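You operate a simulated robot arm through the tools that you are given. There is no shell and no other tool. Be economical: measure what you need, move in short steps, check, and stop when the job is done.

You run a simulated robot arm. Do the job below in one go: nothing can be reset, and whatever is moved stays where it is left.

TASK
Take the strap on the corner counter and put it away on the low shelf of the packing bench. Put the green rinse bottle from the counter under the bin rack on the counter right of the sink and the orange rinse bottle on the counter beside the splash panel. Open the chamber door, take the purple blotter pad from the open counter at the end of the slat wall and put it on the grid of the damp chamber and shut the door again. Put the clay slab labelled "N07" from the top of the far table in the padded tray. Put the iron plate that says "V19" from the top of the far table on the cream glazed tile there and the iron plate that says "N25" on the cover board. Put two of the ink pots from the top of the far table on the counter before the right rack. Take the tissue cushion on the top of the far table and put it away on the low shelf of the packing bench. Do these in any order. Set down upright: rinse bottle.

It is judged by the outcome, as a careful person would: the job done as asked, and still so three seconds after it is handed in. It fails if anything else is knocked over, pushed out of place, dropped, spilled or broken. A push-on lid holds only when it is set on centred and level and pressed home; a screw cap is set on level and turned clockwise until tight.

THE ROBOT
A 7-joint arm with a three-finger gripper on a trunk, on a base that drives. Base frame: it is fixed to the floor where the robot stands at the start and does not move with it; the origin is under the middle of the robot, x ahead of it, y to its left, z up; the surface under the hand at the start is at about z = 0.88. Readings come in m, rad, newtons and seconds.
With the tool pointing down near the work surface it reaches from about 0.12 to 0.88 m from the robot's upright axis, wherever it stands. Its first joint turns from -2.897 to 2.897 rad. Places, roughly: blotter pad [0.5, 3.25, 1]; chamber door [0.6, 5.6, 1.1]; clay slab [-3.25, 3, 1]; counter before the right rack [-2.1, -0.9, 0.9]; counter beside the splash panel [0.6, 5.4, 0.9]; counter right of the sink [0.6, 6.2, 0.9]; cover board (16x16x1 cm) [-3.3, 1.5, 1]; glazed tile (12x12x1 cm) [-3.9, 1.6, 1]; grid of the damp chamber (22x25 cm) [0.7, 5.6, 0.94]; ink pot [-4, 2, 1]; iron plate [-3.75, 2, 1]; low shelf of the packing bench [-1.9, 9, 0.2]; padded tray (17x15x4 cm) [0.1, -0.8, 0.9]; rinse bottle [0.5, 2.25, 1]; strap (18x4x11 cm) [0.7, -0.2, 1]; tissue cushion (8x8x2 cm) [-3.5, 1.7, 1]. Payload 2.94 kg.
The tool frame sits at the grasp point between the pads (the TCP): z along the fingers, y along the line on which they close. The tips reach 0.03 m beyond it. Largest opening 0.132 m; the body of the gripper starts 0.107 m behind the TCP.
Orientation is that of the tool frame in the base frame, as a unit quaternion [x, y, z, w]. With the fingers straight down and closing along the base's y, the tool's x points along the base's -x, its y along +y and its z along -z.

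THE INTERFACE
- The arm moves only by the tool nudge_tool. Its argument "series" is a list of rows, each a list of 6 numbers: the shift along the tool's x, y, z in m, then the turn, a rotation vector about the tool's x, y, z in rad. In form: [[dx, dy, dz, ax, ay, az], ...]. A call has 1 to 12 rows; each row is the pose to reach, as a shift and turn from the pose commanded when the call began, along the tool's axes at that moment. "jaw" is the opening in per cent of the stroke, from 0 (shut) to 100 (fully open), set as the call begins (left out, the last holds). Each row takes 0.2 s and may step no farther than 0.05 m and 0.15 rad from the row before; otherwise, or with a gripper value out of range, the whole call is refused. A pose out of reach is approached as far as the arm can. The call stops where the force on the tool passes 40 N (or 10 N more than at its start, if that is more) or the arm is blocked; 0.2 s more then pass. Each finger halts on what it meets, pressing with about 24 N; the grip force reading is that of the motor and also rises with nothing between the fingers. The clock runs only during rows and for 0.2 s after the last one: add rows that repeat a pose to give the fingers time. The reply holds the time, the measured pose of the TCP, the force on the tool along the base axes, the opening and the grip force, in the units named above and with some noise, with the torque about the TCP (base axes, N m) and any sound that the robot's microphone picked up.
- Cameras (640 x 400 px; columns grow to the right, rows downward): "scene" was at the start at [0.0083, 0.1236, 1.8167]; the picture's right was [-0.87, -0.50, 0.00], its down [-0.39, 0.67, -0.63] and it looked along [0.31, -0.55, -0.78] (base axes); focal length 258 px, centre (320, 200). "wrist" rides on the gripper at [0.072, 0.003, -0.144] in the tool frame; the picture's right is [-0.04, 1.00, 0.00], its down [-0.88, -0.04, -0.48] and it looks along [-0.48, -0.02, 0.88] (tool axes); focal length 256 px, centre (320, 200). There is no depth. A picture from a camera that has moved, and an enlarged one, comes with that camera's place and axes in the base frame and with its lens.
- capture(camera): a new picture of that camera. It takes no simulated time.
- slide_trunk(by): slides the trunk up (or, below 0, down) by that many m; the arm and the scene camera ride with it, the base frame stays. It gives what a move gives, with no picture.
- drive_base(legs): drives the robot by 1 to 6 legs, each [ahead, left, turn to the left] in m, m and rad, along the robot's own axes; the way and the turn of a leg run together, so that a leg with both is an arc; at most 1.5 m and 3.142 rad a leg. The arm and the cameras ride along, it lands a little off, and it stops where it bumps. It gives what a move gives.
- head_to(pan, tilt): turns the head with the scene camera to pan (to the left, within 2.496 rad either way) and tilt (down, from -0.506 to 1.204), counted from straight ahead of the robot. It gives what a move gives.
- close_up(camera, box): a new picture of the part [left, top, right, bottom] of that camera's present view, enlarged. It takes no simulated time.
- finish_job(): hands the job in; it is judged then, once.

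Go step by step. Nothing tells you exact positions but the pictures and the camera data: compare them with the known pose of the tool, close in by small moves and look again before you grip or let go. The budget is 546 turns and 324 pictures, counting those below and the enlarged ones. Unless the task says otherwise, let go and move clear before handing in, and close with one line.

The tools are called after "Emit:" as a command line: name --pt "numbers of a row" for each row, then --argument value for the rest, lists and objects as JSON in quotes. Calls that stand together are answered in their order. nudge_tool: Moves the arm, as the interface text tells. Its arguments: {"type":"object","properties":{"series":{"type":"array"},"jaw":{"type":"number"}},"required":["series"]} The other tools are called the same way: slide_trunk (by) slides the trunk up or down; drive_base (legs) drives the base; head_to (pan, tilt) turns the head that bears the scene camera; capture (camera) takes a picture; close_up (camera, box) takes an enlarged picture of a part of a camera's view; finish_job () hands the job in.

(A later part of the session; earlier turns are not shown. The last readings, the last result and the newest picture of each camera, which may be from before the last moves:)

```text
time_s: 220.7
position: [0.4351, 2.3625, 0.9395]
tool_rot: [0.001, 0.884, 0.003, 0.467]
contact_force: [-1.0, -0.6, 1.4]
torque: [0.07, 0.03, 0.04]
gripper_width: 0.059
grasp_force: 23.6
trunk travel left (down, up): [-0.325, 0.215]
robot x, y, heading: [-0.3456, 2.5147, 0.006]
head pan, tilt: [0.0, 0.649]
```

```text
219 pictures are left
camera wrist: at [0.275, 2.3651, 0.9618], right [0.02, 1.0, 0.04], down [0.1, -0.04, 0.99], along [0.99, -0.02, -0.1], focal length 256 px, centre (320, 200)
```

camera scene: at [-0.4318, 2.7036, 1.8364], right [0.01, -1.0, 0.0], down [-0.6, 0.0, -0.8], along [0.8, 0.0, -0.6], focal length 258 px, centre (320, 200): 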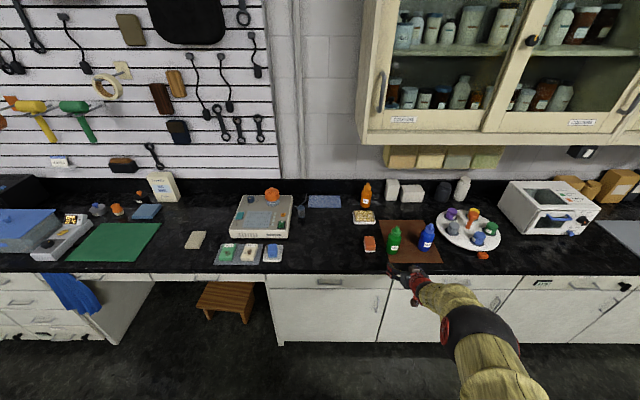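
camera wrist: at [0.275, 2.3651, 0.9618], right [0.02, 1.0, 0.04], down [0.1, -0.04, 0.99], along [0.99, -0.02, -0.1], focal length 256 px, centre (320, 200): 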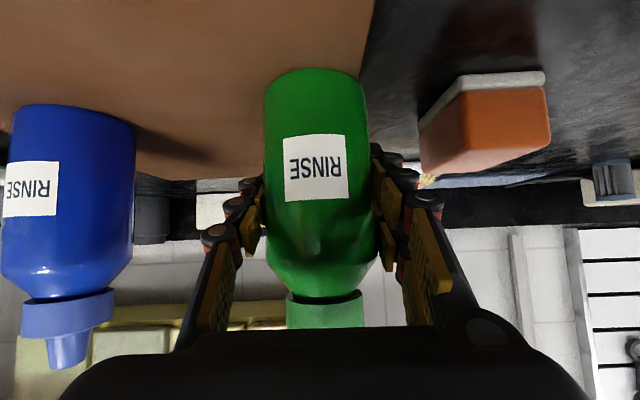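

Gripped at 59 mm. Lift and back away from the counter.

Emit:
nudge_tool --pt "-0.0166 0 -0.011 0 0 0" --pt "-0.05 0 -0.033 0 0 0" --pt "-0.083 0 -0.056 0 0 0"

Emit:
drive_base --legs '[[-0.3, 0, -0.006], [0, 1.25, 0], [0, 1.25, 0], [0, 1.25, 0]]'

Emit:
capture --camera "wrist"

Emit:
capture --camera "scene"

```text
time_s: 221.5
position: [0.4354, 2.3635, 1.0408]
tool_rot: [0.001, 0.885, 0.004, 0.466]
contact_force: [-0.1, -0.6, -3.6]
torque: [-0.04, -0.15, -0.01]
gripper_width: 0.0589
grasp_force: 24.2
trunk travel left (down, up): [-0.325, 0.215]
robot x, y, heading: [-0.3479, 2.5183, 0.006]
head pan, tilt: [0.0, 0.649]
```

```text
time_s: 228.2
position: [0.1353, 3.4348, 1.0425]
tool_rot: [-0.024, 0.884, 0.017, 0.466]
contact_force: [-0.3, 0.0, -1.6]
torque: [-0.01, -0.02, -0.03]
gripper_width: 0.0589
grasp_force: 24.0
trunk travel left (down, up): [-0.325, 0.215]
robot x, y, heading: [-0.6517, 3.5432, 0.065]
head pan, tilt: [0.0, 0.649]
stopped in leg 2: the robot was blocked; the commanded pose is now the measured one
```

```text
218 pictures are left
camera wrist: at [-0.0227, 3.4288, 1.0637], right [-0.03, 1.0, 0.04], down [0.11, -0.04, 0.99], along [0.99, 0.04, -0.11], focal length 256 px, centre (320, 200)
```

wrist: 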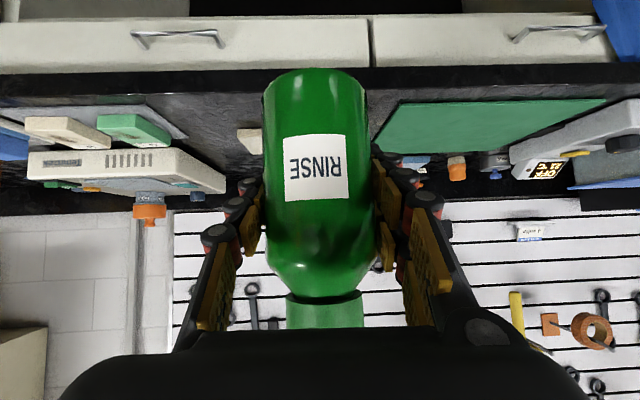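

```text
217 pictures are left
camera scene: at [-0.6085, 3.735, 1.8363], right [0.06, -1.0, 0.0], down [-0.6, -0.04, -0.8], along [0.8, 0.05, -0.6], focal length 258 px, centre (320, 200)
```

scene: 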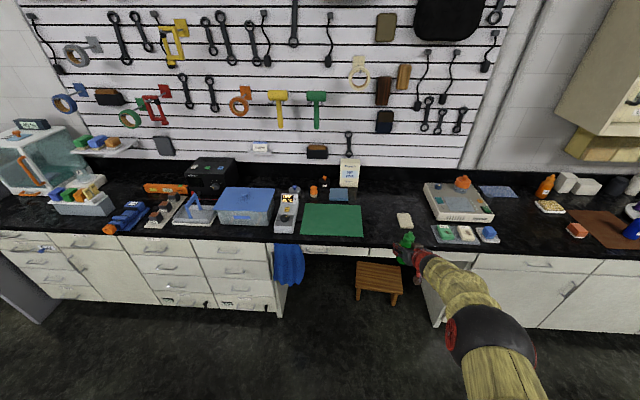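

I bumped something on the left (a chair, standing at x -0.65). Look before moving.

Emit:
head_to --pan 1.7 --tilt 0.8

Emit:
capture --camera "scene"

```text
time_s: 229.9
position: [0.1367, 3.4352, 1.0426]
tool_rot: [-0.025, 0.884, 0.017, 0.466]
contact_force: [0.6, 1.0, -3.4]
torque: [0.0, -0.08, 0.01]
gripper_width: 0.0591
grasp_force: 23.2
trunk travel left (down, up): [-0.325, 0.215]
robot x, y, heading: [-0.6487, 3.5422, 0.063]
head pan, tilt: [1.7, 0.799]
```

```text
216 pictures are left
camera scene: at [-0.7091, 3.808, 1.8238], right [0.98, 0.19, 0.0], down [0.14, -0.7, -0.7], along [-0.13, 0.68, -0.72], focal length 258 px, centre (320, 200)
```

scene: 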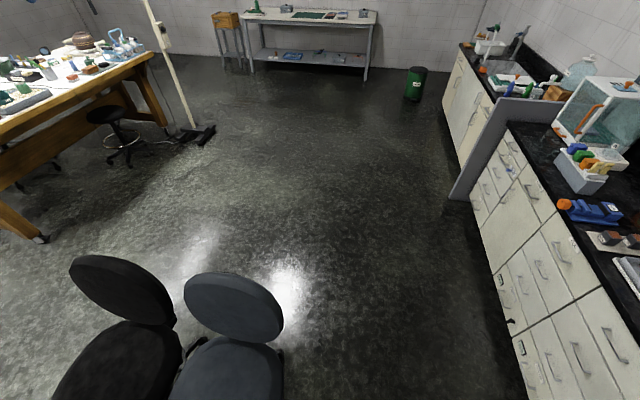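

The chair's base blocks the lane at x≈-0.65; I'll keep to x≈-0.42. Raise the bottle, move ahead, straighten, and strafe on.

Emit:
nudge_tool --pt "-0.033 0 -0.022 0 0 0" --pt "-0.066 0 -0.044 0 0 0" --pt "-0.083 0 -0.056 0 0 0"

Emit:
drive_base --legs '[[0.22, 0, -0.063], [0, 1.3, 0], [0, 1.2, 0]]'

Emit:
head_to --pan 0.0 --tilt 0.65

Emit:
capture --camera "scene"

```text
time_s: 230.7
position: [0.139, 3.4336, 1.1419]
tool_rot: [-0.024, 0.885, 0.017, 0.465]
contact_force: [-0.5, 0.1, -3.2]
torque: [0.0, -0.09, 0.0]
gripper_width: 0.0591
grasp_force: 23.9
trunk travel left (down, up): [-0.325, 0.215]
robot x, y, heading: [-0.6505, 3.5384, 0.069]
head pan, tilt: [1.7, 0.799]
```

```text
time_s: 244.0
position: [0.3302, 5.8364, 1.1426]
tool_rot: [0.006, 0.885, 0.001, 0.466]
contact_force: [0.7, 0.1, -3.1]
torque: [0.02, -0.03, -0.04]
gripper_width: 0.059
grasp_force: 24.1
trunk travel left (down, up): [-0.325, 0.215]
robot x, y, heading: [-0.4557, 5.9991, -0.008]
head pan, tilt: [1.7, 0.799]
```

```text
time_s: 245.7
position: [0.3294, 5.835, 1.1407]
tool_rot: [0.006, 0.885, 0.001, 0.466]
contact_force: [-0.4, -0.8, -2.5]
torque: [0.0, -0.04, 0.02]
gripper_width: 0.0593
grasp_force: 24.3
trunk travel left (down, up): [-0.325, 0.215]
robot x, y, heading: [-0.4526, 6.0, -0.011]
head pan, tilt: [0.0, 0.649]
```

```text
215 pictures are left
camera scene: at [-0.3943, 6.1874, 1.8363], right [-0.01, -1.0, 0.0], down [-0.6, 0.0, -0.8], along [0.8, 0.0, -0.6], focal length 258 px, centre (320, 200)
```

scene: 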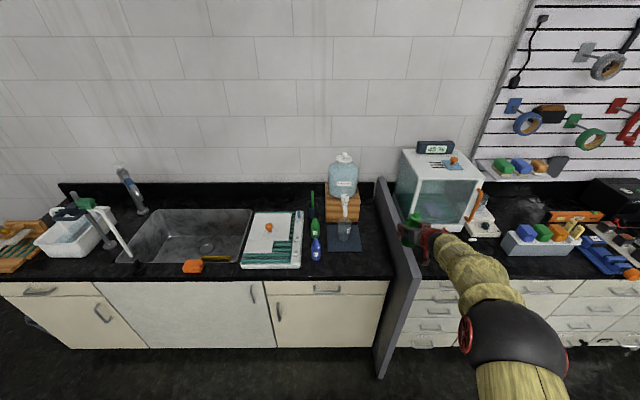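

Target spot for the green bottle: (0.385, 6.06), the clear area in front of the dark mat. Strafe left over the panel and advance a little.

Emit:
drive_base --legs '[[0, 0.216, 0.011], [0.055, 0, 0]]'

Emit:
nudge_tool --pt "0.033 0 0.022 0 0 0" --pt "0.066 0 0.044 0 0 0" --pt "0.1 0 0.067 0 0 0" --pt "0.129 0 0.087 0 0 0" --pt "0.129 0 0.087 0 0 0"

Emit:
capture --camera "wrist"

Emit:
close_up --camera "scene" --box '[260, 170, 420, 290]'

```text
time_s: 247.9
position: [0.3876, 6.0654, 1.1415]
tool_rot: [0.0, 0.885, 0.004, 0.465]
contact_force: [0.2, 0.0, -3.0]
torque: [-0.01, -0.05, 0.0]
gripper_width: 0.0589
grasp_force: 24.0
trunk travel left (down, up): [-0.325, 0.215]
robot x, y, heading: [-0.3978, 6.2175, 0.01]
head pan, tilt: [0.0, 0.649]
```

```text
time_s: 249.2
position: [0.3875, 6.0656, 0.987]
tool_rot: [-0.001, 0.885, 0.005, 0.466]
contact_force: [-0.1, -0.1, -2.6]
torque: [0.0, -0.08, 0.0]
gripper_width: 0.0592
grasp_force: 23.7
trunk travel left (down, up): [-0.325, 0.215]
robot x, y, heading: [-0.3984, 6.2183, 0.013]
head pan, tilt: [0.0, 0.649]
```

```text
214 pictures are left
camera wrist: at [0.2284, 6.0677, 1.0088], right [0.02, 1.0, 0.04], down [0.1, -0.04, 0.99], along [0.99, -0.01, -0.11], focal length 256 px, centre (320, 200)
```

wrist: 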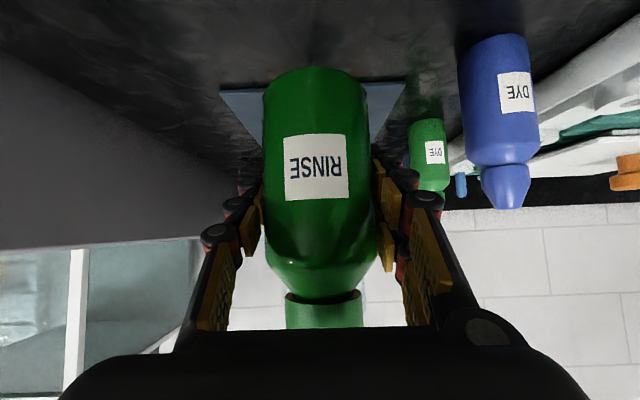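

```text
3.33 times, centred on (340, 230) of scene
camera zoom: at [-0.343, 6.4049, 1.8364], right [0.01, -1.0, 0.0], down [-0.6, -0.01, -0.8], along [0.8, 0.01, -0.6], focal length 860 px, centre (253, 100)
```

zoom: 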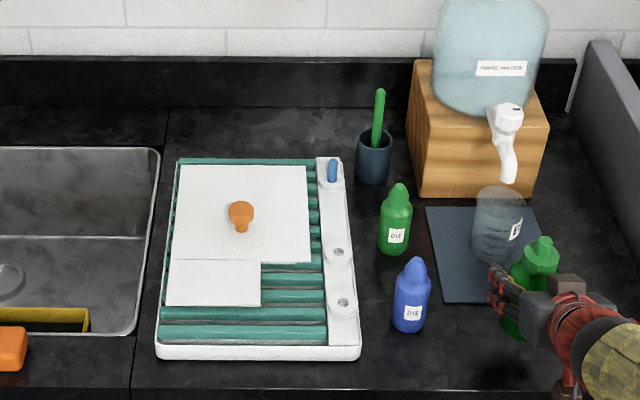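

Spot is clear. Lower gently to contact.

Emit:
nudge_tool --pt "0.0166 0 0.011 0 0 0" --pt "0.033 0 0.022 0 0 0" --pt "0.037 0 0.025 0 0 0" --pt "0.04 0 0.027 0 0 0" --pt "0.0425 0 0.0287 0 0 0"

```text
time_s: 250.3
position: [0.3854, 6.0672, 0.9366]
tool_rot: [0.0, 0.884, 0.004, 0.467]
contact_force: [-1.8, 0.5, 3.5]
torque: [0.16, 0.21, 0.05]
gripper_width: 0.0592
grasp_force: 24.2
trunk travel left (down, up): [-0.325, 0.215]
robot x, y, heading: [-0.3962, 6.2134, 0.011]
head pan, tilt: [0.0, 0.649]
```

Contact made. Open the jaw.

Emit:
nudge_tool --pt "0.0005 0 0.0003 0 0 0" --pt "0.0005 0 0.0003 0 0 0" --pt "0.0005 0 0.0003 0 0 0" --jaw 64

Emit:
capture --camera "wrist"

```text
time_s: 251.2
position: [0.3847, 6.0668, 0.9351]
tool_rot: [-0.001, 0.884, 0.005, 0.467]
contact_force: [0.8, 0.3, -0.2]
torque: [0.01, 0.03, 0.0]
gripper_width: 0.0844
grasp_force: 0.1
trunk travel left (down, up): [-0.325, 0.215]
robot x, y, heading: [-0.4001, 6.2163, 0.014]
head pan, tilt: [0.0, 0.649]
```

```text
212 pictures are left
camera wrist: at [0.226, 6.0694, 0.9561], right [0.02, 1.0, 0.04], down [0.1, -0.04, 0.99], along [0.99, -0.01, -0.11], focal length 256 px, centre (320, 200)
```

wrist: 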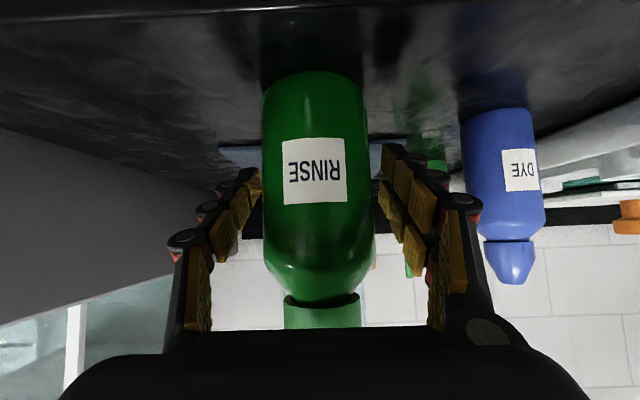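

The green bottle stands upright. Back out and return for the orange one at about (0.776, 2.43).

Emit:
drive_base --legs '[[-0.16, 0, -0.012]]'

Emit:
capture --camera "wrist"

Emit:
nudge_tool --pt "-0.033 0 -0.022 0 0 0" --pt "-0.066 0 -0.044 0 0 0" --pt "-0.1 0 -0.067 0 0 0" --pt "-0.133 0 -0.09 0 0 0" --pt "-0.16 0 -0.108 0 0 0"

Emit:
drive_base --legs '[[0.14, 0, 0], [0, -1.3, 0], [0, -1.3, 0], [0, -1.0, 0]]'

Emit:
capture --camera "scene"

```text
time_s: 252.6
position: [0.2227, 6.0583, 0.9335]
tool_rot: [0.004, 0.885, 0.002, 0.466]
contact_force: [1.3, 0.4, 1.8]
torque: [0.03, 0.02, -0.04]
gripper_width: 0.0846
grasp_force: 0.1
trunk travel left (down, up): [-0.325, 0.215]
robot x, y, heading: [-0.5615, 6.2134, 0.004]
head pan, tilt: [0.0, 0.649]
```

```text
211 pictures are left
camera wrist: at [0.0638, 6.0618, 0.9567], right [0.03, 1.0, 0.04], down [0.1, -0.05, 0.99], along [0.99, -0.03, -0.1], focal length 256 px, centre (320, 200)
```

wrist: 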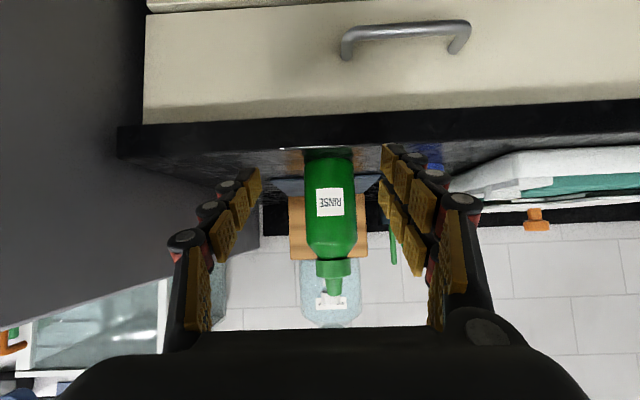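

```text
time_s: 253.8
position: [0.2219, 6.0552, 1.1289]
tool_rot: [0.005, 0.885, 0.002, 0.466]
contact_force: [-0.5, 0.4, -0.4]
torque: [-0.03, -0.15, -0.02]
gripper_width: 0.0845
grasp_force: 0.1
trunk travel left (down, up): [-0.325, 0.215]
robot x, y, heading: [-0.5576, 6.2129, -0.004]
head pan, tilt: [0.0, 0.649]
```

```text
time_s: 272.1
position: [0.383, 2.4435, 1.1285]
tool_rot: [0.01, 0.885, -0.001, 0.466]
contact_force: [-0.2, -0.3, 0.7]
torque: [-0.02, 0.01, 0.03]
gripper_width: 0.0846
grasp_force: 0.1
trunk travel left (down, up): [-0.325, 0.215]
robot x, y, heading: [-0.3972, 2.6159, -0.018]
head pan, tilt: [0.0, 0.649]
```

```text
210 pictures are left
camera scene: at [-0.3354, 2.8019, 1.8364], right [-0.02, -1.0, 0.0], down [-0.6, 0.01, -0.8], along [0.8, -0.01, -0.6], focal length 258 px, centre (320, 200)
```

scene: 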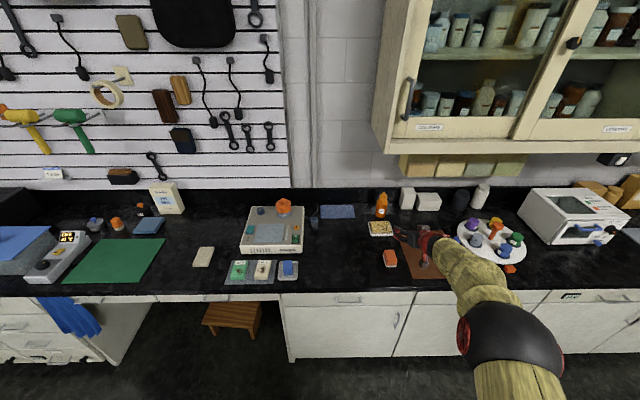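

Orange bottle ≈(0.79, 2.434), with a low sponge tray in front of it. Straighten, lower to z≈0.96 and approach to x≈0.6.

Emit:
drive_base --legs '[[0, -0.022, 0.018]]'

Emit:
nudge_tool --pt "0.035 0 0.024 0 0 0" --pt "0.07 0 0.048 0 0 0" --pt "0.106 0 0.071 0 0 0" --pt "0.138 0 0.093 0 0 0" --pt "0.138 0 0.093 0 0 0"

Emit:
drive_base --legs '[[0.22, 0, 0]]'

Emit:
capture --camera "wrist"

Emit:
capture --camera "scene"

```text
time_s: 272.9
position: [0.386, 2.4336, 1.1284]
tool_rot: [0.003, 0.885, 0.003, 0.466]
contact_force: [-0.3, -0.7, 0.3]
torque: [0.02, 0.0, 0.06]
gripper_width: 0.0844
grasp_force: 0.1
trunk travel left (down, up): [-0.325, 0.215]
robot x, y, heading: [-0.396, 2.5915, 0.002]
head pan, tilt: [0.0, 0.649]
```

```text
time_s: 274.1
position: [0.3867, 2.4344, 0.9614]
tool_rot: [0.003, 0.885, 0.002, 0.466]
contact_force: [0.2, 0.1, -0.6]
torque: [-0.02, 0.02, 0.01]
gripper_width: 0.0845
grasp_force: 0.1
trunk travel left (down, up): [-0.325, 0.215]
robot x, y, heading: [-0.3946, 2.5913, 0.006]
head pan, tilt: [0.0, 0.649]
```

```text
time_s: 275.8
position: [0.6076, 2.4353, 0.9597]
tool_rot: [0.003, 0.885, 0.003, 0.465]
contact_force: [-0.2, 0.4, -0.1]
torque: [0.01, -0.02, 0.0]
gripper_width: 0.0844
grasp_force: 0.1
trunk travel left (down, up): [-0.325, 0.215]
robot x, y, heading: [-0.1755, 2.5936, -0.0]
head pan, tilt: [0.0, 0.649]
```

```text
209 pictures are left
camera wrist: at [0.4476, 2.4391, 0.9824], right [0.03, 1.0, 0.04], down [0.11, -0.05, 0.99], along [0.99, -0.02, -0.11], focal length 256 px, centre (320, 200)
```

wrist: 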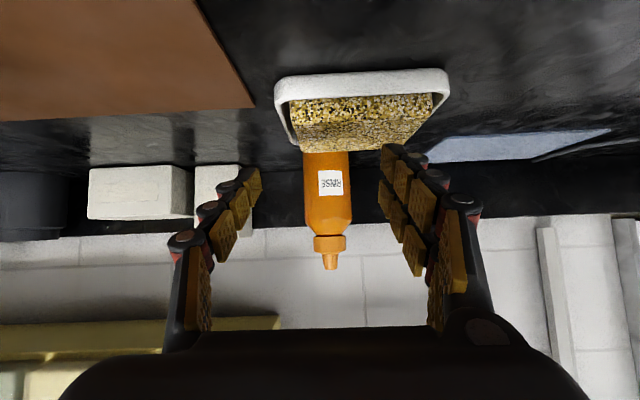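

```text
208 pictures are left
camera scene: at [-0.1183, 2.7817, 1.8363], right [0.0, -1.0, 0.0], down [-0.61, 0.0, -0.8], along [0.8, 0.0, -0.61], focal length 258 px, centre (320, 200)
```

scene: 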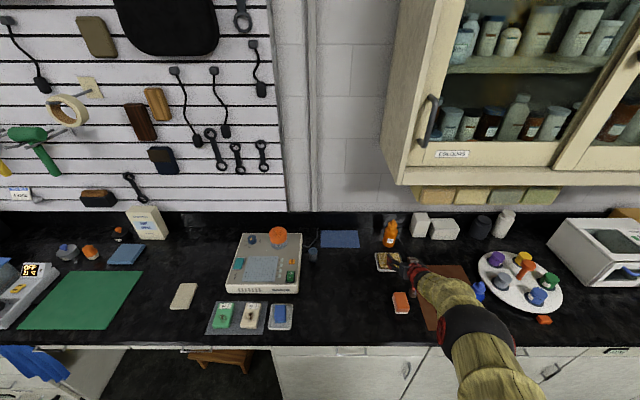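

Bottle centre ≈(0.775, 2.441). Advance 16.5 cm with the base.

Emit:
nudge_tool --pt "0 0.006 0 0 0 0" --pt "0 0.006 0 0 0 0"

Emit:
drive_base --legs '[[0.155, 0, 0]]'

Emit:
capture --camera "wrist"

Emit:
close_up --camera "scene" --box '[350, 170, 510, 330]'

```text
time_s: 276.4
position: [0.6061, 2.441, 0.96]
tool_rot: [0.003, 0.885, 0.003, 0.465]
contact_force: [0.0, 1.0, 0.3]
torque: [0.0, 0.0, 0.0]
gripper_width: 0.0842
grasp_force: 0.1
trunk travel left (down, up): [-0.325, 0.215]
robot x, y, heading: [-0.1758, 2.5927, 0.007]
head pan, tilt: [0.0, 0.649]
```

```text
time_s: 277.8
position: [0.7637, 2.4427, 0.9604]
tool_rot: [0.002, 0.885, 0.003, 0.466]
contact_force: [0.0, -0.8, 0.4]
torque: [0.02, -0.01, -0.01]
gripper_width: 0.0845
grasp_force: 0.1
trunk travel left (down, up): [-0.325, 0.215]
robot x, y, heading: [-0.0207, 2.5899, 0.005]
head pan, tilt: [0.0, 0.649]
```

```text
207 pictures are left
camera wrist: at [0.6043, 2.4458, 0.9826], right [0.03, 1.0, 0.04], down [0.11, -0.05, 0.99], along [0.99, -0.02, -0.11], focal length 256 px, centre (320, 200)
```

wrist: 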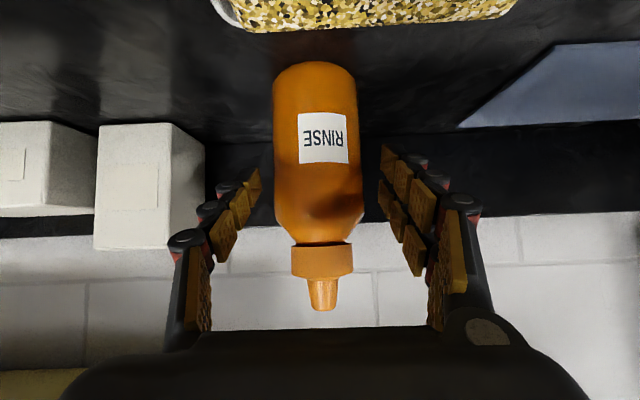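

```text
2.50 times, centred on (430, 250) of scene
camera zoom: at [0.0381, 2.7822, 1.8363], right [0.0, -1.0, 0.0], down [-0.61, 0.0, -0.8], along [0.8, 0.0, -0.61], focal length 645 px, centre (45, 75)
```

zoom: 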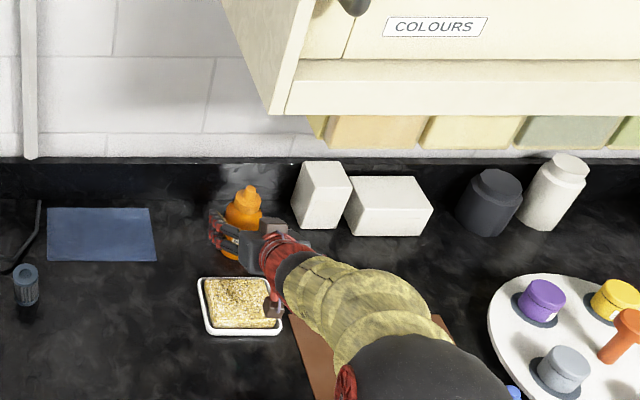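

Nearly centred; advance 1.2 cm, lower 1.5 cm, then close.

Emit:
nudge_tool --pt "0.003 0 0.009 0 0 0" --pt "0.0057 0 0.0183 0 0 0" --pt "0.0057 0 0.0183 0 0 0"

Emit:
nudge_tool --pt "0 0 0 0 0 0" --pt "0 0 0 0 0 0" --pt "0 0 0 0 0 0" --pt "0 0 0 0 0 0" --jaw 0

Emit:
capture --camera "wrist"

```text
time_s: 278.6
position: [0.7741, 2.4432, 0.9466]
tool_rot: [0.003, 0.885, 0.003, 0.466]
contact_force: [0.1, 0.3, -0.2]
torque: [0.0, 0.01, -0.03]
gripper_width: 0.0849
grasp_force: 0.0
trunk travel left (down, up): [-0.325, 0.215]
robot x, y, heading: [-0.0233, 2.592, 0.002]
head pan, tilt: [0.0, 0.649]
```

```text
time_s: 279.6
position: [0.7752, 2.4429, 0.9473]
tool_rot: [0.002, 0.885, 0.003, 0.466]
contact_force: [0.3, 0.2, 1.0]
torque: [0.12, 0.04, -0.03]
gripper_width: 0.0595
grasp_force: 24.0
trunk travel left (down, up): [-0.325, 0.215]
robot x, y, heading: [-0.0222, 2.5945, 0.006]
head pan, tilt: [0.0, 0.649]
```

```text
205 pictures are left
camera wrist: at [0.6158, 2.4466, 0.9684], right [0.03, 1.0, 0.04], down [0.1, -0.05, 0.99], along [0.99, -0.02, -0.11], focal length 256 px, centre (320, 200)
```

wrist: 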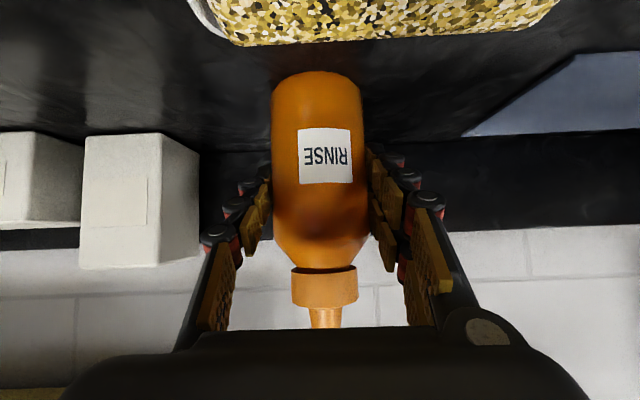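

Gripped. Lift 9 cm, back out, raise, and drive to the chamber area.

Emit:
nudge_tool --pt "-0.025 0 -0.017 0 0 0" --pt "-0.05 0 -0.034 0 0 0" --pt "-0.075 0 -0.05 0 0 0"

Emit:
drive_base --legs '[[-0.39, 0, -0.004]]'

Emit:
nudge_tool --pt "-0.033 0 -0.022 0 0 0" --pt "-0.066 0 -0.044 0 0 0" --pt "-0.092 0 -0.062 0 0 0"

Emit:
drive_base --legs '[[0, 1.3, 0], [0, 1.3, 0], [0, 0.36, 0]]'

Emit:
capture --camera "scene"

Emit:
capture --camera "wrist"

```text
time_s: 280.4
position: [0.7753, 2.4424, 1.0355]
tool_rot: [0.002, 0.885, 0.002, 0.466]
contact_force: [-0.8, 0.0, -2.8]
torque: [0.0, -0.09, 0.04]
gripper_width: 0.0596
grasp_force: 24.4
trunk travel left (down, up): [-0.325, 0.215]
robot x, y, heading: [-0.0174, 2.5927, 0.006]
head pan, tilt: [0.0, 0.649]
```

```text
time_s: 282.9
position: [0.3891, 2.4358, 1.0371]
tool_rot: [0.006, 0.885, 0.002, 0.466]
contact_force: [0.4, 0.4, -2.7]
torque: [-0.01, 0.04, 0.03]
gripper_width: 0.0596
grasp_force: 24.0
trunk travel left (down, up): [-0.325, 0.215]
robot x, y, heading: [-0.4035, 2.595, -0.006]
head pan, tilt: [0.0, 0.649]
```

```text
time_s: 283.7
position: [0.391, 2.4341, 1.1484]
tool_rot: [0.006, 0.885, 0.001, 0.466]
contact_force: [0.2, 0.5, -4.2]
torque: [0.02, -0.04, -0.03]
gripper_width: 0.0596
grasp_force: 24.1
trunk travel left (down, up): [-0.325, 0.215]
robot x, y, heading: [-0.4045, 2.5896, -0.003]
head pan, tilt: [0.0, 0.649]
```

```text
time_s: 298.2
position: [0.4117, 5.3922, 1.1482]
tool_rot: [0.003, 0.885, 0.002, 0.465]
contact_force: [0.3, 0.2, -3.4]
torque: [0.0, 0.04, 0.01]
gripper_width: 0.0594
grasp_force: 24.3
trunk travel left (down, up): [-0.325, 0.215]
robot x, y, heading: [-0.3886, 5.5422, -0.004]
head pan, tilt: [0.0, 0.649]
```

```text
204 pictures are left
camera scene: at [-0.3287, 5.7349, 1.8363], right [0.0, -1.0, 0.0], down [-0.6, 0.0, -0.8], along [0.8, 0.0, -0.6], focal length 258 px, centre (320, 200)
```

scene: 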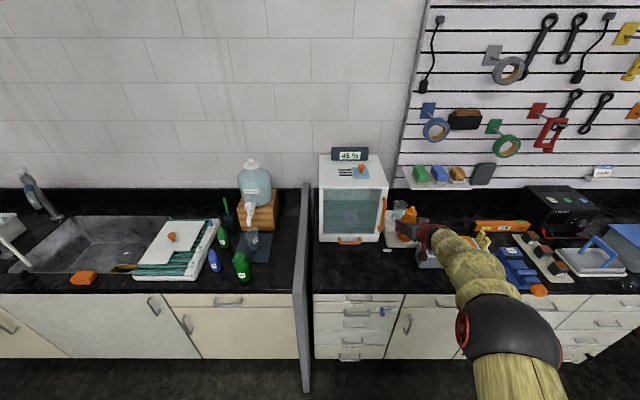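

```text
203 pictures are left
camera wrist: at [0.2519, 5.3959, 1.1706], right [0.03, 1.0, 0.04], down [0.11, -0.05, 0.99], along [0.99, -0.02, -0.11], focal length 256 px, centre (320, 200)
```

wrist: 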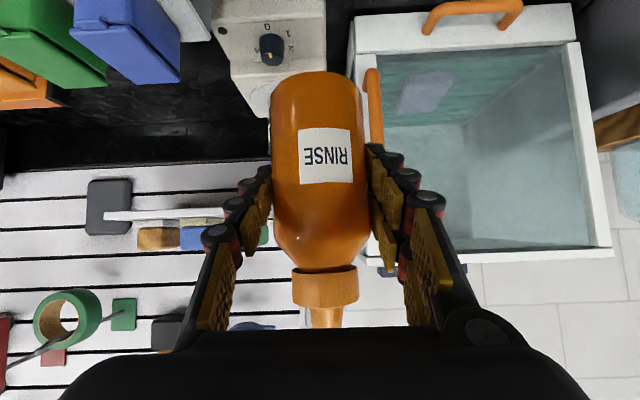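

Spot for the orange bottle: about (0.41, 5.44), clear counter in front of the balance. Strafe 5 cm left and lower.

Emit:
drive_base --legs '[[0, 0.045, 0.004]]'

Emit:
nudge_tool --pt "0.035 0 0.024 0 0 0" --pt "0.07 0 0.048 0 0 0" --pt "0.106 0 0.071 0 0 0" --pt "0.141 0 0.095 0 0 0" --pt "0.141 0 0.095 0 0 0"

Emit:
capture --camera "wrist"

Emit:
close_up --camera "scene" --box '[310, 140, 470, 300]'

```text
time_s: 299.1
position: [0.4109, 5.4403, 1.1497]
tool_rot: [0.001, 0.885, 0.003, 0.466]
contact_force: [0.5, 0.1, -2.0]
torque: [-0.04, 0.03, -0.05]
gripper_width: 0.0593
grasp_force: 24.3
trunk travel left (down, up): [-0.325, 0.215]
robot x, y, heading: [-0.3892, 5.5883, 0.005]
head pan, tilt: [0.0, 0.649]
```

```text
time_s: 300.3
position: [0.4119, 5.441, 0.9761]
tool_rot: [0.002, 0.885, 0.003, 0.466]
contact_force: [-0.1, 0.0, -2.5]
torque: [0.0, 0.02, -0.01]
gripper_width: 0.0594
grasp_force: 24.0
trunk travel left (down, up): [-0.325, 0.215]
robot x, y, heading: [-0.3872, 5.5907, 0.004]
head pan, tilt: [0.0, 0.649]
```

```text
202 pictures are left
camera wrist: at [0.2531, 5.4435, 0.9993], right [0.02, 1.0, 0.04], down [0.11, -0.05, 0.99], along [0.99, -0.02, -0.11], focal length 256 px, centre (320, 200)
```

wrist: 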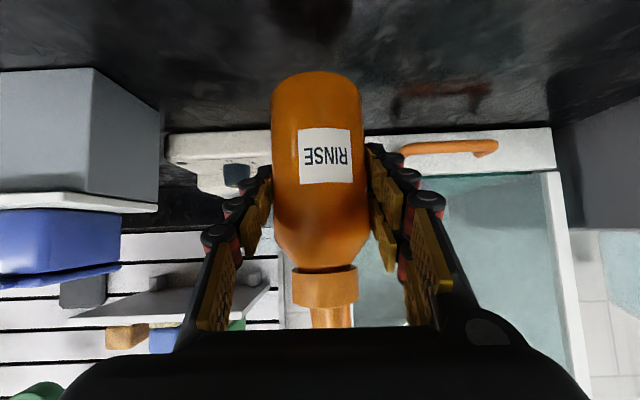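

```text
2.50 times, centred on (390, 220) of scene
camera zoom: at [-0.3297, 5.7789, 1.8364], right [0.01, -1.0, 0.0], down [-0.6, 0.0, -0.8], along [0.8, 0.0, -0.6], focal length 645 px, centre (145, 150)
```

zoom: 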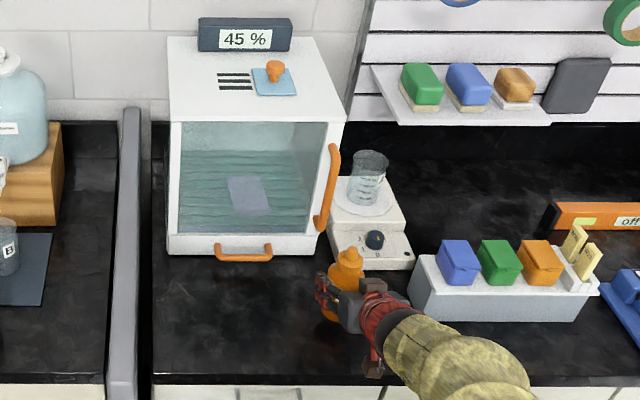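

Clear. Lower the last 3 cm to contact.

Emit:
nudge_tool --pt "0.0166 0 0.011 0 0 0" --pt "0.021 0 0.014 0 0 0" --pt "0.0235 0 0.0158 0 0 0" --pt "0.026 0 0.0173 0 0 0"

```text
time_s: 301.3
position: [0.4109, 5.4425, 0.947]
tool_rot: [0.001, 0.885, 0.004, 0.466]
contact_force: [-0.3, 0.2, -2.7]
torque: [0.01, 0.01, 0.01]
gripper_width: 0.06
grasp_force: 24.0
trunk travel left (down, up): [-0.325, 0.215]
robot x, y, heading: [-0.3867, 5.5867, 0.005]
head pan, tilt: [0.0, 0.649]
```

Emit:
nudge_tool --pt "0.0017 0 0.0011 0 0 0" --pt "0.0033 0 0.0022 0 0 0" --pt "0.0033 0 0.0022 0 0 0"

```text
time_s: 302.1
position: [0.4103, 5.4411, 0.9466]
tool_rot: [0.0, 0.884, 0.004, 0.468]
contact_force: [-2.7, -3.9, 14.7]
torque: [0.16, 0.26, 0.05]
gripper_width: 0.0595
grasp_force: 23.8
trunk travel left (down, up): [-0.325, 0.215]
robot x, y, heading: [-0.3862, 5.5837, 0.007]
head pan, tilt: [0.0, 0.649]
```

The bottle is on the counter (contact +15 N). Ease up a hair and open.

Emit:
nudge_tool --pt "-0.001 0 -0.0007 0 0 0" --pt "-0.001 0 -0.0007 0 0 0" --pt "-0.001 0 -0.0007 0 0 0" --pt "-0.001 0 -0.0007 0 0 0" --jaw 64

Emit:
drive_base --legs '[[-0.18, 0, -0.004]]'

Emit:
capture --camera "wrist"

Emit:
capture --camera "scene"

```text
time_s: 303.1
position: [0.4092, 5.4421, 0.9437]
tool_rot: [0.001, 0.885, 0.004, 0.466]
contact_force: [0.7, -0.4, 0.1]
torque: [0.04, -0.01, 0.01]
gripper_width: 0.0846
grasp_force: 0.0
trunk travel left (down, up): [-0.325, 0.215]
robot x, y, heading: [-0.3872, 5.5872, 0.008]
head pan, tilt: [0.0, 0.649]
```

```text
time_s: 304.6
position: [0.2262, 5.4393, 0.9442]
tool_rot: [0.002, 0.884, 0.003, 0.467]
contact_force: [-0.7, 0.5, 0.2]
torque: [0.01, -0.02, -0.01]
gripper_width: 0.0846
grasp_force: 0.1
trunk travel left (down, up): [-0.325, 0.215]
robot x, y, heading: [-0.5684, 5.5866, 0.007]
head pan, tilt: [0.0, 0.649]
```

```text
200 pictures are left
camera wrist: at [0.0672, 5.4431, 0.9667], right [0.02, 1.0, 0.04], down [0.1, -0.05, 0.99], along [0.99, -0.02, -0.11], focal length 256 px, centre (320, 200)
```

wrist: 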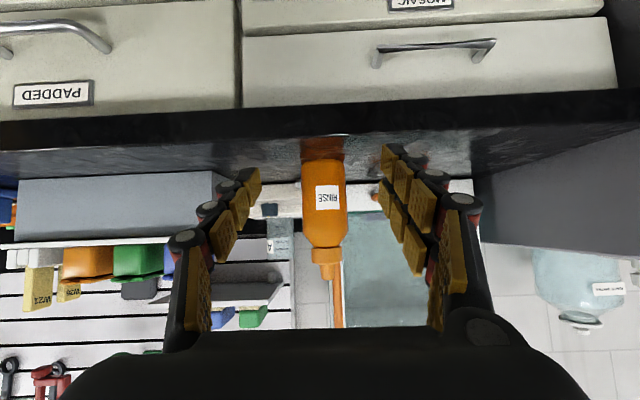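

```text
199 pictures are left
camera scene: at [-0.5134, 5.778, 1.8364], right [0.0, -1.0, 0.0], down [-0.6, 0.0, -0.8], along [0.8, 0.0, -0.6], focal length 258 px, centre (320, 200)
```

scene: 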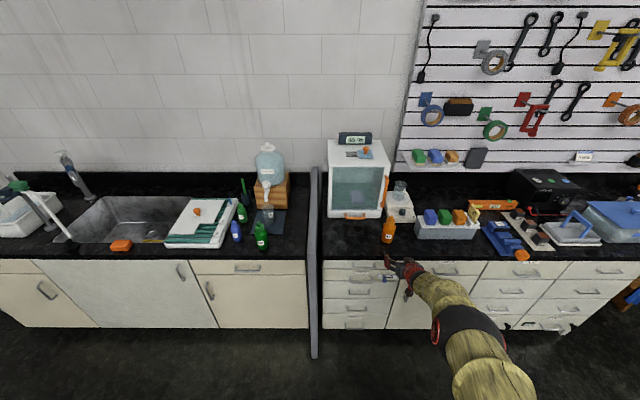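

Both bottles are set and the chamber is shut. Now on to the far table: raise the arm, back up, turn around and drive over, keeping clear of chairs and tables.

Emit:
nudge_tool --pt "-0.04 0 -0.027 0 0 0" --pt "-0.08 0 -0.054 0 0 0" --pt "-0.116 0 -0.078 0 0 0" --pt "-0.116 0 -0.118 0 0 0" --pt "-0.116 0 -0.158 0 0 0" --pt "-0.116 0 -0.198 0 0 0"

Emit:
drive_base --legs '[[-0.35, 0, 0], [0, 0, 3.13], [1.38, 0, 0]]'

Emit:
head_to --pan 0.5 --tilt 0.4

Emit:
capture --camera "scene"

```text
time_s: 306.0
position: [0.1273, 5.4388, 1.1516]
tool_rot: [0.002, 0.884, 0.002, 0.467]
contact_force: [0.0, -1.4, -0.5]
torque: [-0.03, -0.05, -0.02]
gripper_width: 0.0846
grasp_force: 0.3
trunk travel left (down, up): [-0.325, 0.215]
robot x, y, heading: [-0.5703, 5.5855, 0.004]
head pan, tilt: [0.0, 0.649]
```

```text
time_s: 322.1
position: [-2.9943, 5.7481, 1.1514]
tool_rot: [0.885, -0.001, -0.466, 0.004]
contact_force: [-0.6, 0.4, 0.5]
torque: [0.02, -0.02, 0.04]
gripper_width: 0.0846
grasp_force: 0.1
trunk travel left (down, up): [-0.325, 0.215]
robot x, y, heading: [-2.2969, 5.5969, -3.135]
head pan, tilt: [0.0, 0.649]
```

```text
time_s: 323.0
position: [-2.9953, 5.7481, 1.1529]
tool_rot: [0.885, -0.002, -0.466, 0.003]
contact_force: [-0.6, -0.3, 0.5]
torque: [-0.03, -0.02, 0.0]
gripper_width: 0.0845
grasp_force: 0.1
trunk travel left (down, up): [-0.325, 0.215]
robot x, y, heading: [-2.2921, 5.5969, -3.137]
head pan, tilt: [0.499, 0.4]
```

```text
198 pictures are left
camera scene: at [-2.3477, 5.3639, 1.8588], right [-0.48, 0.88, 0.0], down [0.34, 0.19, -0.92], along [-0.81, -0.44, -0.39], focal length 258 px, centre (320, 200)
```

scene: 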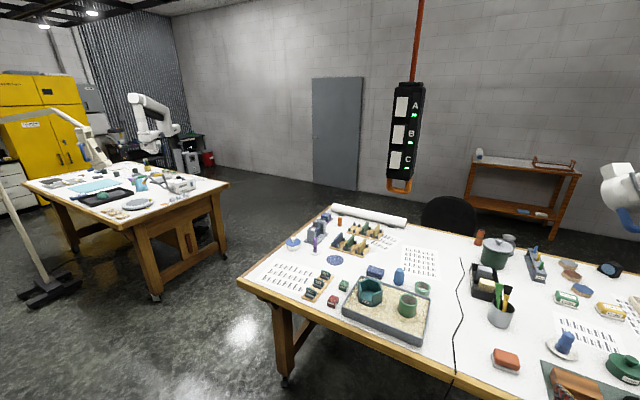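

The far table is at left (x≈-3.2…-4.3, y≈1.3…3.3) with a lamp stand at about (-2.87, 2.03). Strafe along to y≈3.1 and look.

Emit:
drive_base --legs '[[0, 1.3, 0], [0, 1.1, 0]]'

Emit:
head_to --pan 0.25 --tilt 0.6

Emit:
capture --camera "scene"

```text
time_s: 334.7
position: [-2.9963, 3.3634, 1.1518]
tool_rot: [0.885, -0.006, -0.466, 0.001]
contact_force: [-1.2, 0.3, 0.3]
torque: [0.01, 0.04, -0.02]
gripper_width: 0.0843
grasp_force: 0.0
trunk travel left (down, up): [-0.325, 0.215]
robot x, y, heading: [-2.306, 3.2092, 3.137]
head pan, tilt: [0.499, 0.4]
```

```text
time_s: 335.5
position: [-2.9959, 3.3638, 1.1521]
tool_rot: [0.885, -0.007, -0.465, 0.001]
contact_force: [0.4, 0.2, 0.4]
torque: [-0.02, 0.03, 0.02]
gripper_width: 0.0844
grasp_force: 0.0
trunk travel left (down, up): [-0.325, 0.215]
robot x, y, heading: [-2.2991, 3.2011, 3.135]
head pan, tilt: [0.25, 0.6]
```

```text
197 pictures are left
camera scene: at [-2.3579, 2.9934, 1.8407], right [-0.24, 0.97, 0.0], down [0.55, 0.14, -0.83], along [-0.8, -0.2, -0.56], focal length 258 px, centre (320, 200)
```

scene: 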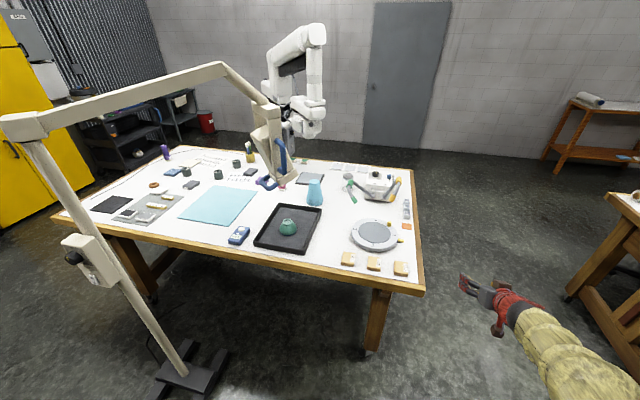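

Zoom into the table to find slabs, plates, pots, cushion.

Emit:
close_up --camera "scene" --box '[60, 130, 260, 260]'

Emit:
close_up --camera "scene" --box '[220, 140, 440, 290]'

```text
3.08 times, centred on (160, 195) of scene
camera zoom: at [-2.3579, 2.9934, 1.8407], right [-0.24, 0.97, 0.0], down [0.55, 0.14, -0.83], along [-0.8, -0.2, -0.56], focal length 793 px, centre (812, 215)
```

zoom: 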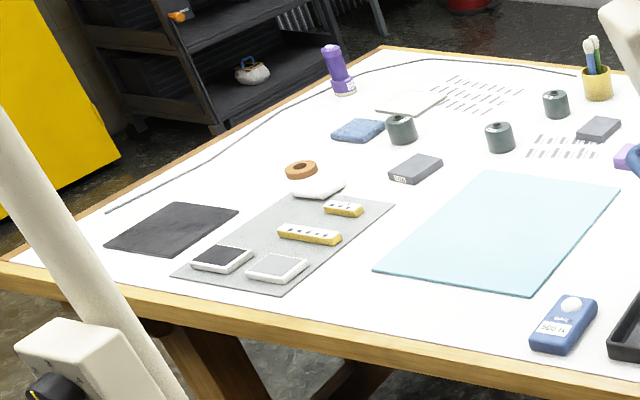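

```text
2.67 times, centred on (330, 215) of scene
camera zoom: at [-2.3579, 2.9934, 1.8407], right [-0.24, 0.97, 0.0], down [0.55, 0.14, -0.83], along [-0.8, -0.2, -0.56], focal length 688 px, centre (293, 160)
```

zoom: 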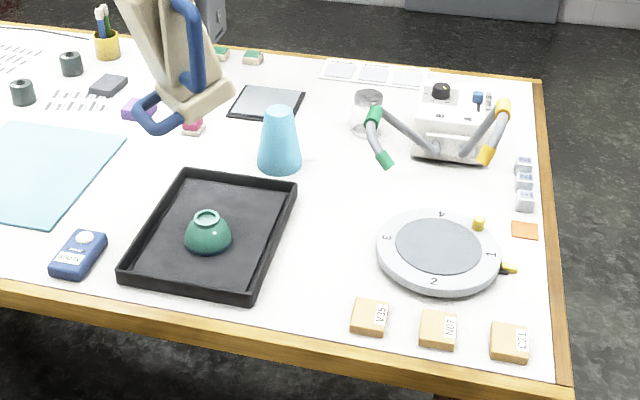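

Three tan slabs sit at the near edge around (-3.16, 3.04). Read their labels closely.

Emit:
close_up --camera "scene" --box '[335, 240, 415, 290]'

Emit:
capture --camera "wrist"

```text
8.00 times, centred on (375, 265) of scene
camera zoom: at [-2.3579, 2.9934, 1.8407], right [-0.24, 0.97, 0.0], down [0.55, 0.14, -0.83], along [-0.8, -0.2, -0.56], focal length 2063 px, centre (-120, -320)
```

zoom: 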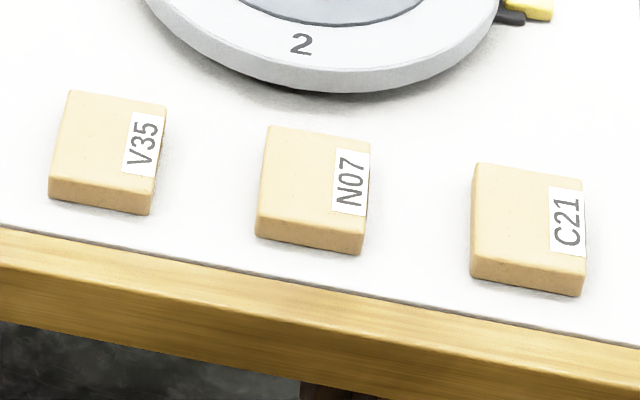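

```text
193 pictures are left
camera wrist: at [-2.8363, 3.3583, 1.1738], right [-0.04, -1.0, 0.04], down [-0.1, 0.05, 0.99], along [-0.99, 0.03, -0.11], focal length 256 px, centre (320, 200)
```

wrist: 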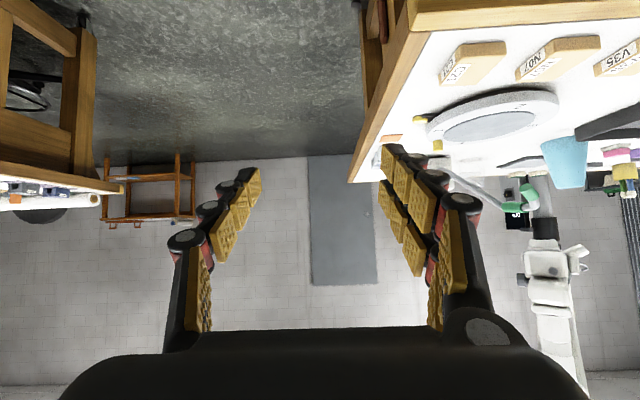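

N07 is the middle slab, about 5.5 cm square, centred near (-3.167, 3.037), top z≈0.97. Strafe so the tool lines up with it, and lower.

Emit:
drive_base --legs '[[0, 0.325, 0.006]]'

Emit:
nudge_tool --pt "0.0415 0 0.028 0 0 0" --pt "0.075 0 0.05 0 0 0"

Emit:
capture --camera "wrist"

Emit:
capture --camera "scene"

```text
time_s: 337.6
position: [-2.998, 3.0394, 1.1539]
tool_rot: [0.885, -0.005, -0.466, 0.001]
contact_force: [-0.3, -0.9, 0.0]
torque: [0.02, 0.03, -0.02]
gripper_width: 0.0844
grasp_force: 0.0
trunk travel left (down, up): [-0.325, 0.215]
robot x, y, heading: [-2.3031, 2.8811, 3.139]
head pan, tilt: [0.25, 0.6]
```

```text
time_s: 338.2
position: [-2.9987, 3.0381, 1.0618]
tool_rot: [0.885, -0.005, -0.466, 0.001]
contact_force: [-0.6, 0.4, 1.4]
torque: [-0.01, -0.05, 0.0]
gripper_width: 0.0845
grasp_force: 0.1
trunk travel left (down, up): [-0.325, 0.215]
robot x, y, heading: [-2.3018, 2.8865, 3.137]
head pan, tilt: [0.25, 0.6]
```

```text
192 pictures are left
camera wrist: at [-2.8393, 3.0325, 1.0843], right [-0.03, -1.0, 0.04], down [-0.1, 0.05, 0.99], along [-0.99, 0.03, -0.1], focal length 256 px, centre (320, 200)
```

wrist: 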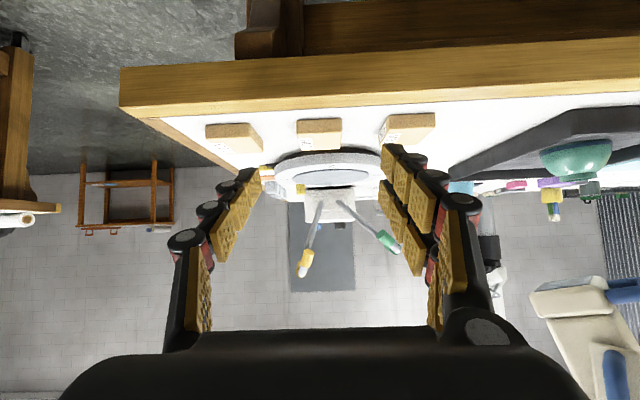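

```text
191 pictures are left
camera scene: at [-2.3595, 2.6731, 1.8406], right [-0.24, 0.97, 0.0], down [0.55, 0.14, -0.82], along [-0.8, -0.2, -0.57], focal length 258 px, centre (320, 200)
```

scene: 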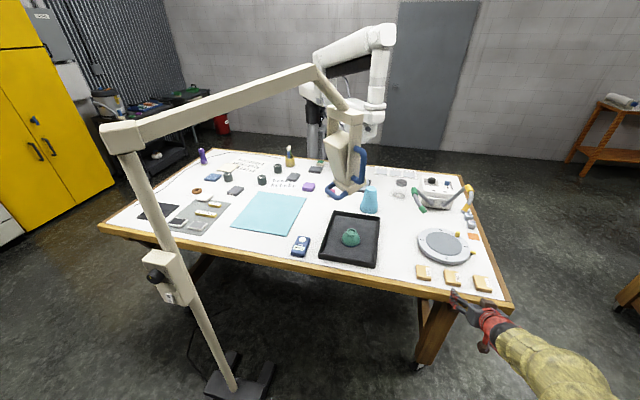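

Table top z≈0.957; N07 centred at (-3.164, 3.038), aligned. Move over it and down.

Emit:
nudge_tool --pt "-0.022 0 0.032 0 0 0" --pt "-0.044 0 0.064 0 0 0" --pt "-0.066 0 0.097 0 0 0" --pt "-0.087 0 0.129 0 0 0" --pt "-0.058 0 0.149 0 0 0" --pt "-0.037 0 0.163 0 0 0"

Emit:
capture --camera "wrist"

Emit:
close_up --camera "scene" --box '[400, 240, 520, 330]'

```text
time_s: 339.6
position: [-3.1542, 3.0386, 0.9995]
tool_rot: [0.884, -0.006, -0.467, 0.001]
contact_force: [0.4, 0.8, 1.2]
torque: [0.0, -0.06, 0.04]
gripper_width: 0.0844
grasp_force: 0.0
trunk travel left (down, up): [-0.325, 0.215]
robot x, y, heading: [-2.3022, 2.8839, 3.138]
head pan, tilt: [0.25, 0.6]
```

```text
190 pictures are left
camera wrist: at [-2.9946, 3.0359, 1.0212], right [-0.03, -1.0, 0.04], down [-0.1, 0.05, 0.99], along [-0.99, 0.03, -0.1], focal length 256 px, centre (320, 200)
```

wrist: 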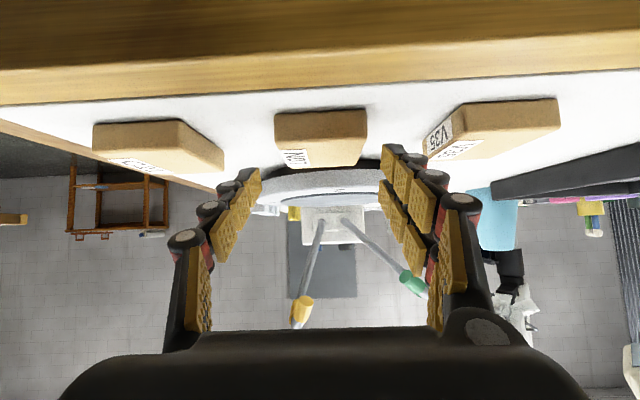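

```text
4.44 times, centred on (460, 285) of scene
camera zoom: at [-2.3594, 2.6731, 1.8406], right [-0.24, 0.97, 0.0], down [0.55, 0.14, -0.82], along [-0.8, -0.2, -0.57], focal length 1146 px, centre (-302, -178)
```

zoom: 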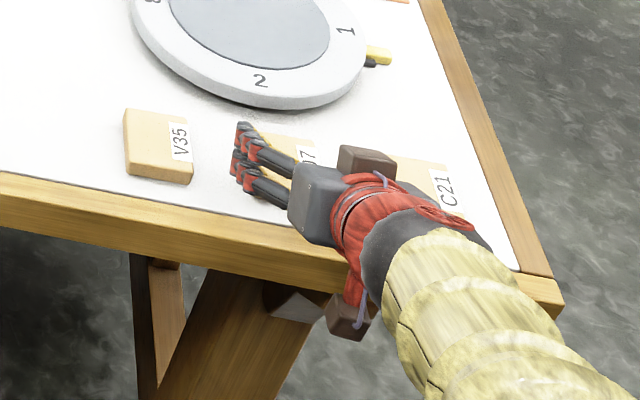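

Fingers straddle N07. Lower 9 mm and close.

Emit:
nudge_tool --pt "0.003 0 0.0117 0 0 0" --pt "0.003 0 0.0117 0 0 0"

Emit:
nudge_tool --pt "0 0 0 0 0 0" --pt "0 0 0 0 0 0" --pt "0 0 0 0 0 0" --pt "0 0 0 0 0 0" --jaw 0

Emit:
capture --camera "wrist"

```text
time_s: 340.2
position: [-3.1614, 3.0396, 0.9901]
tool_rot: [0.885, -0.005, -0.466, 0.002]
contact_force: [-0.2, 0.1, 0.3]
torque: [0.01, 0.01, 0.02]
gripper_width: 0.0849
grasp_force: 0.2
trunk travel left (down, up): [-0.325, 0.215]
robot x, y, heading: [-2.3026, 2.8818, 3.135]
head pan, tilt: [0.25, 0.6]
```

```text
time_s: 341.2
position: [-3.1618, 3.0395, 0.9897]
tool_rot: [0.885, -0.005, -0.465, 0.001]
contact_force: [0.2, -0.4, 0.1]
torque: [-0.06, 0.02, 0.0]
gripper_width: 0.0571
grasp_force: 23.8
trunk travel left (down, up): [-0.325, 0.215]
robot x, y, heading: [-2.2998, 2.887, 3.14]
head pan, tilt: [0.25, 0.6]
```

```text
188 pictures are left
camera wrist: at [-3.0011, 3.0358, 1.0118], right [-0.03, -1.0, 0.04], down [-0.1, 0.05, 0.99], along [-0.99, 0.03, -0.11], focal length 256 px, centre (320, 200)
```

wrist: 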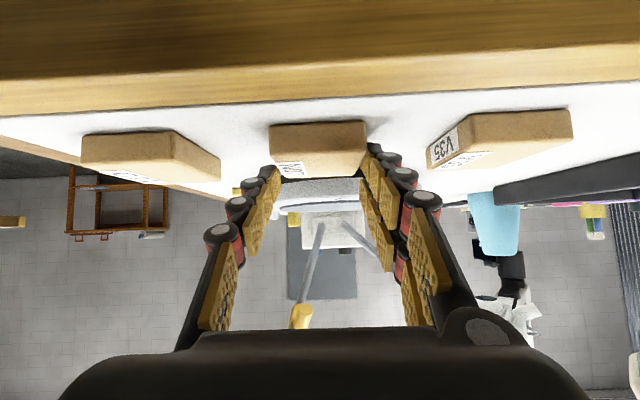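

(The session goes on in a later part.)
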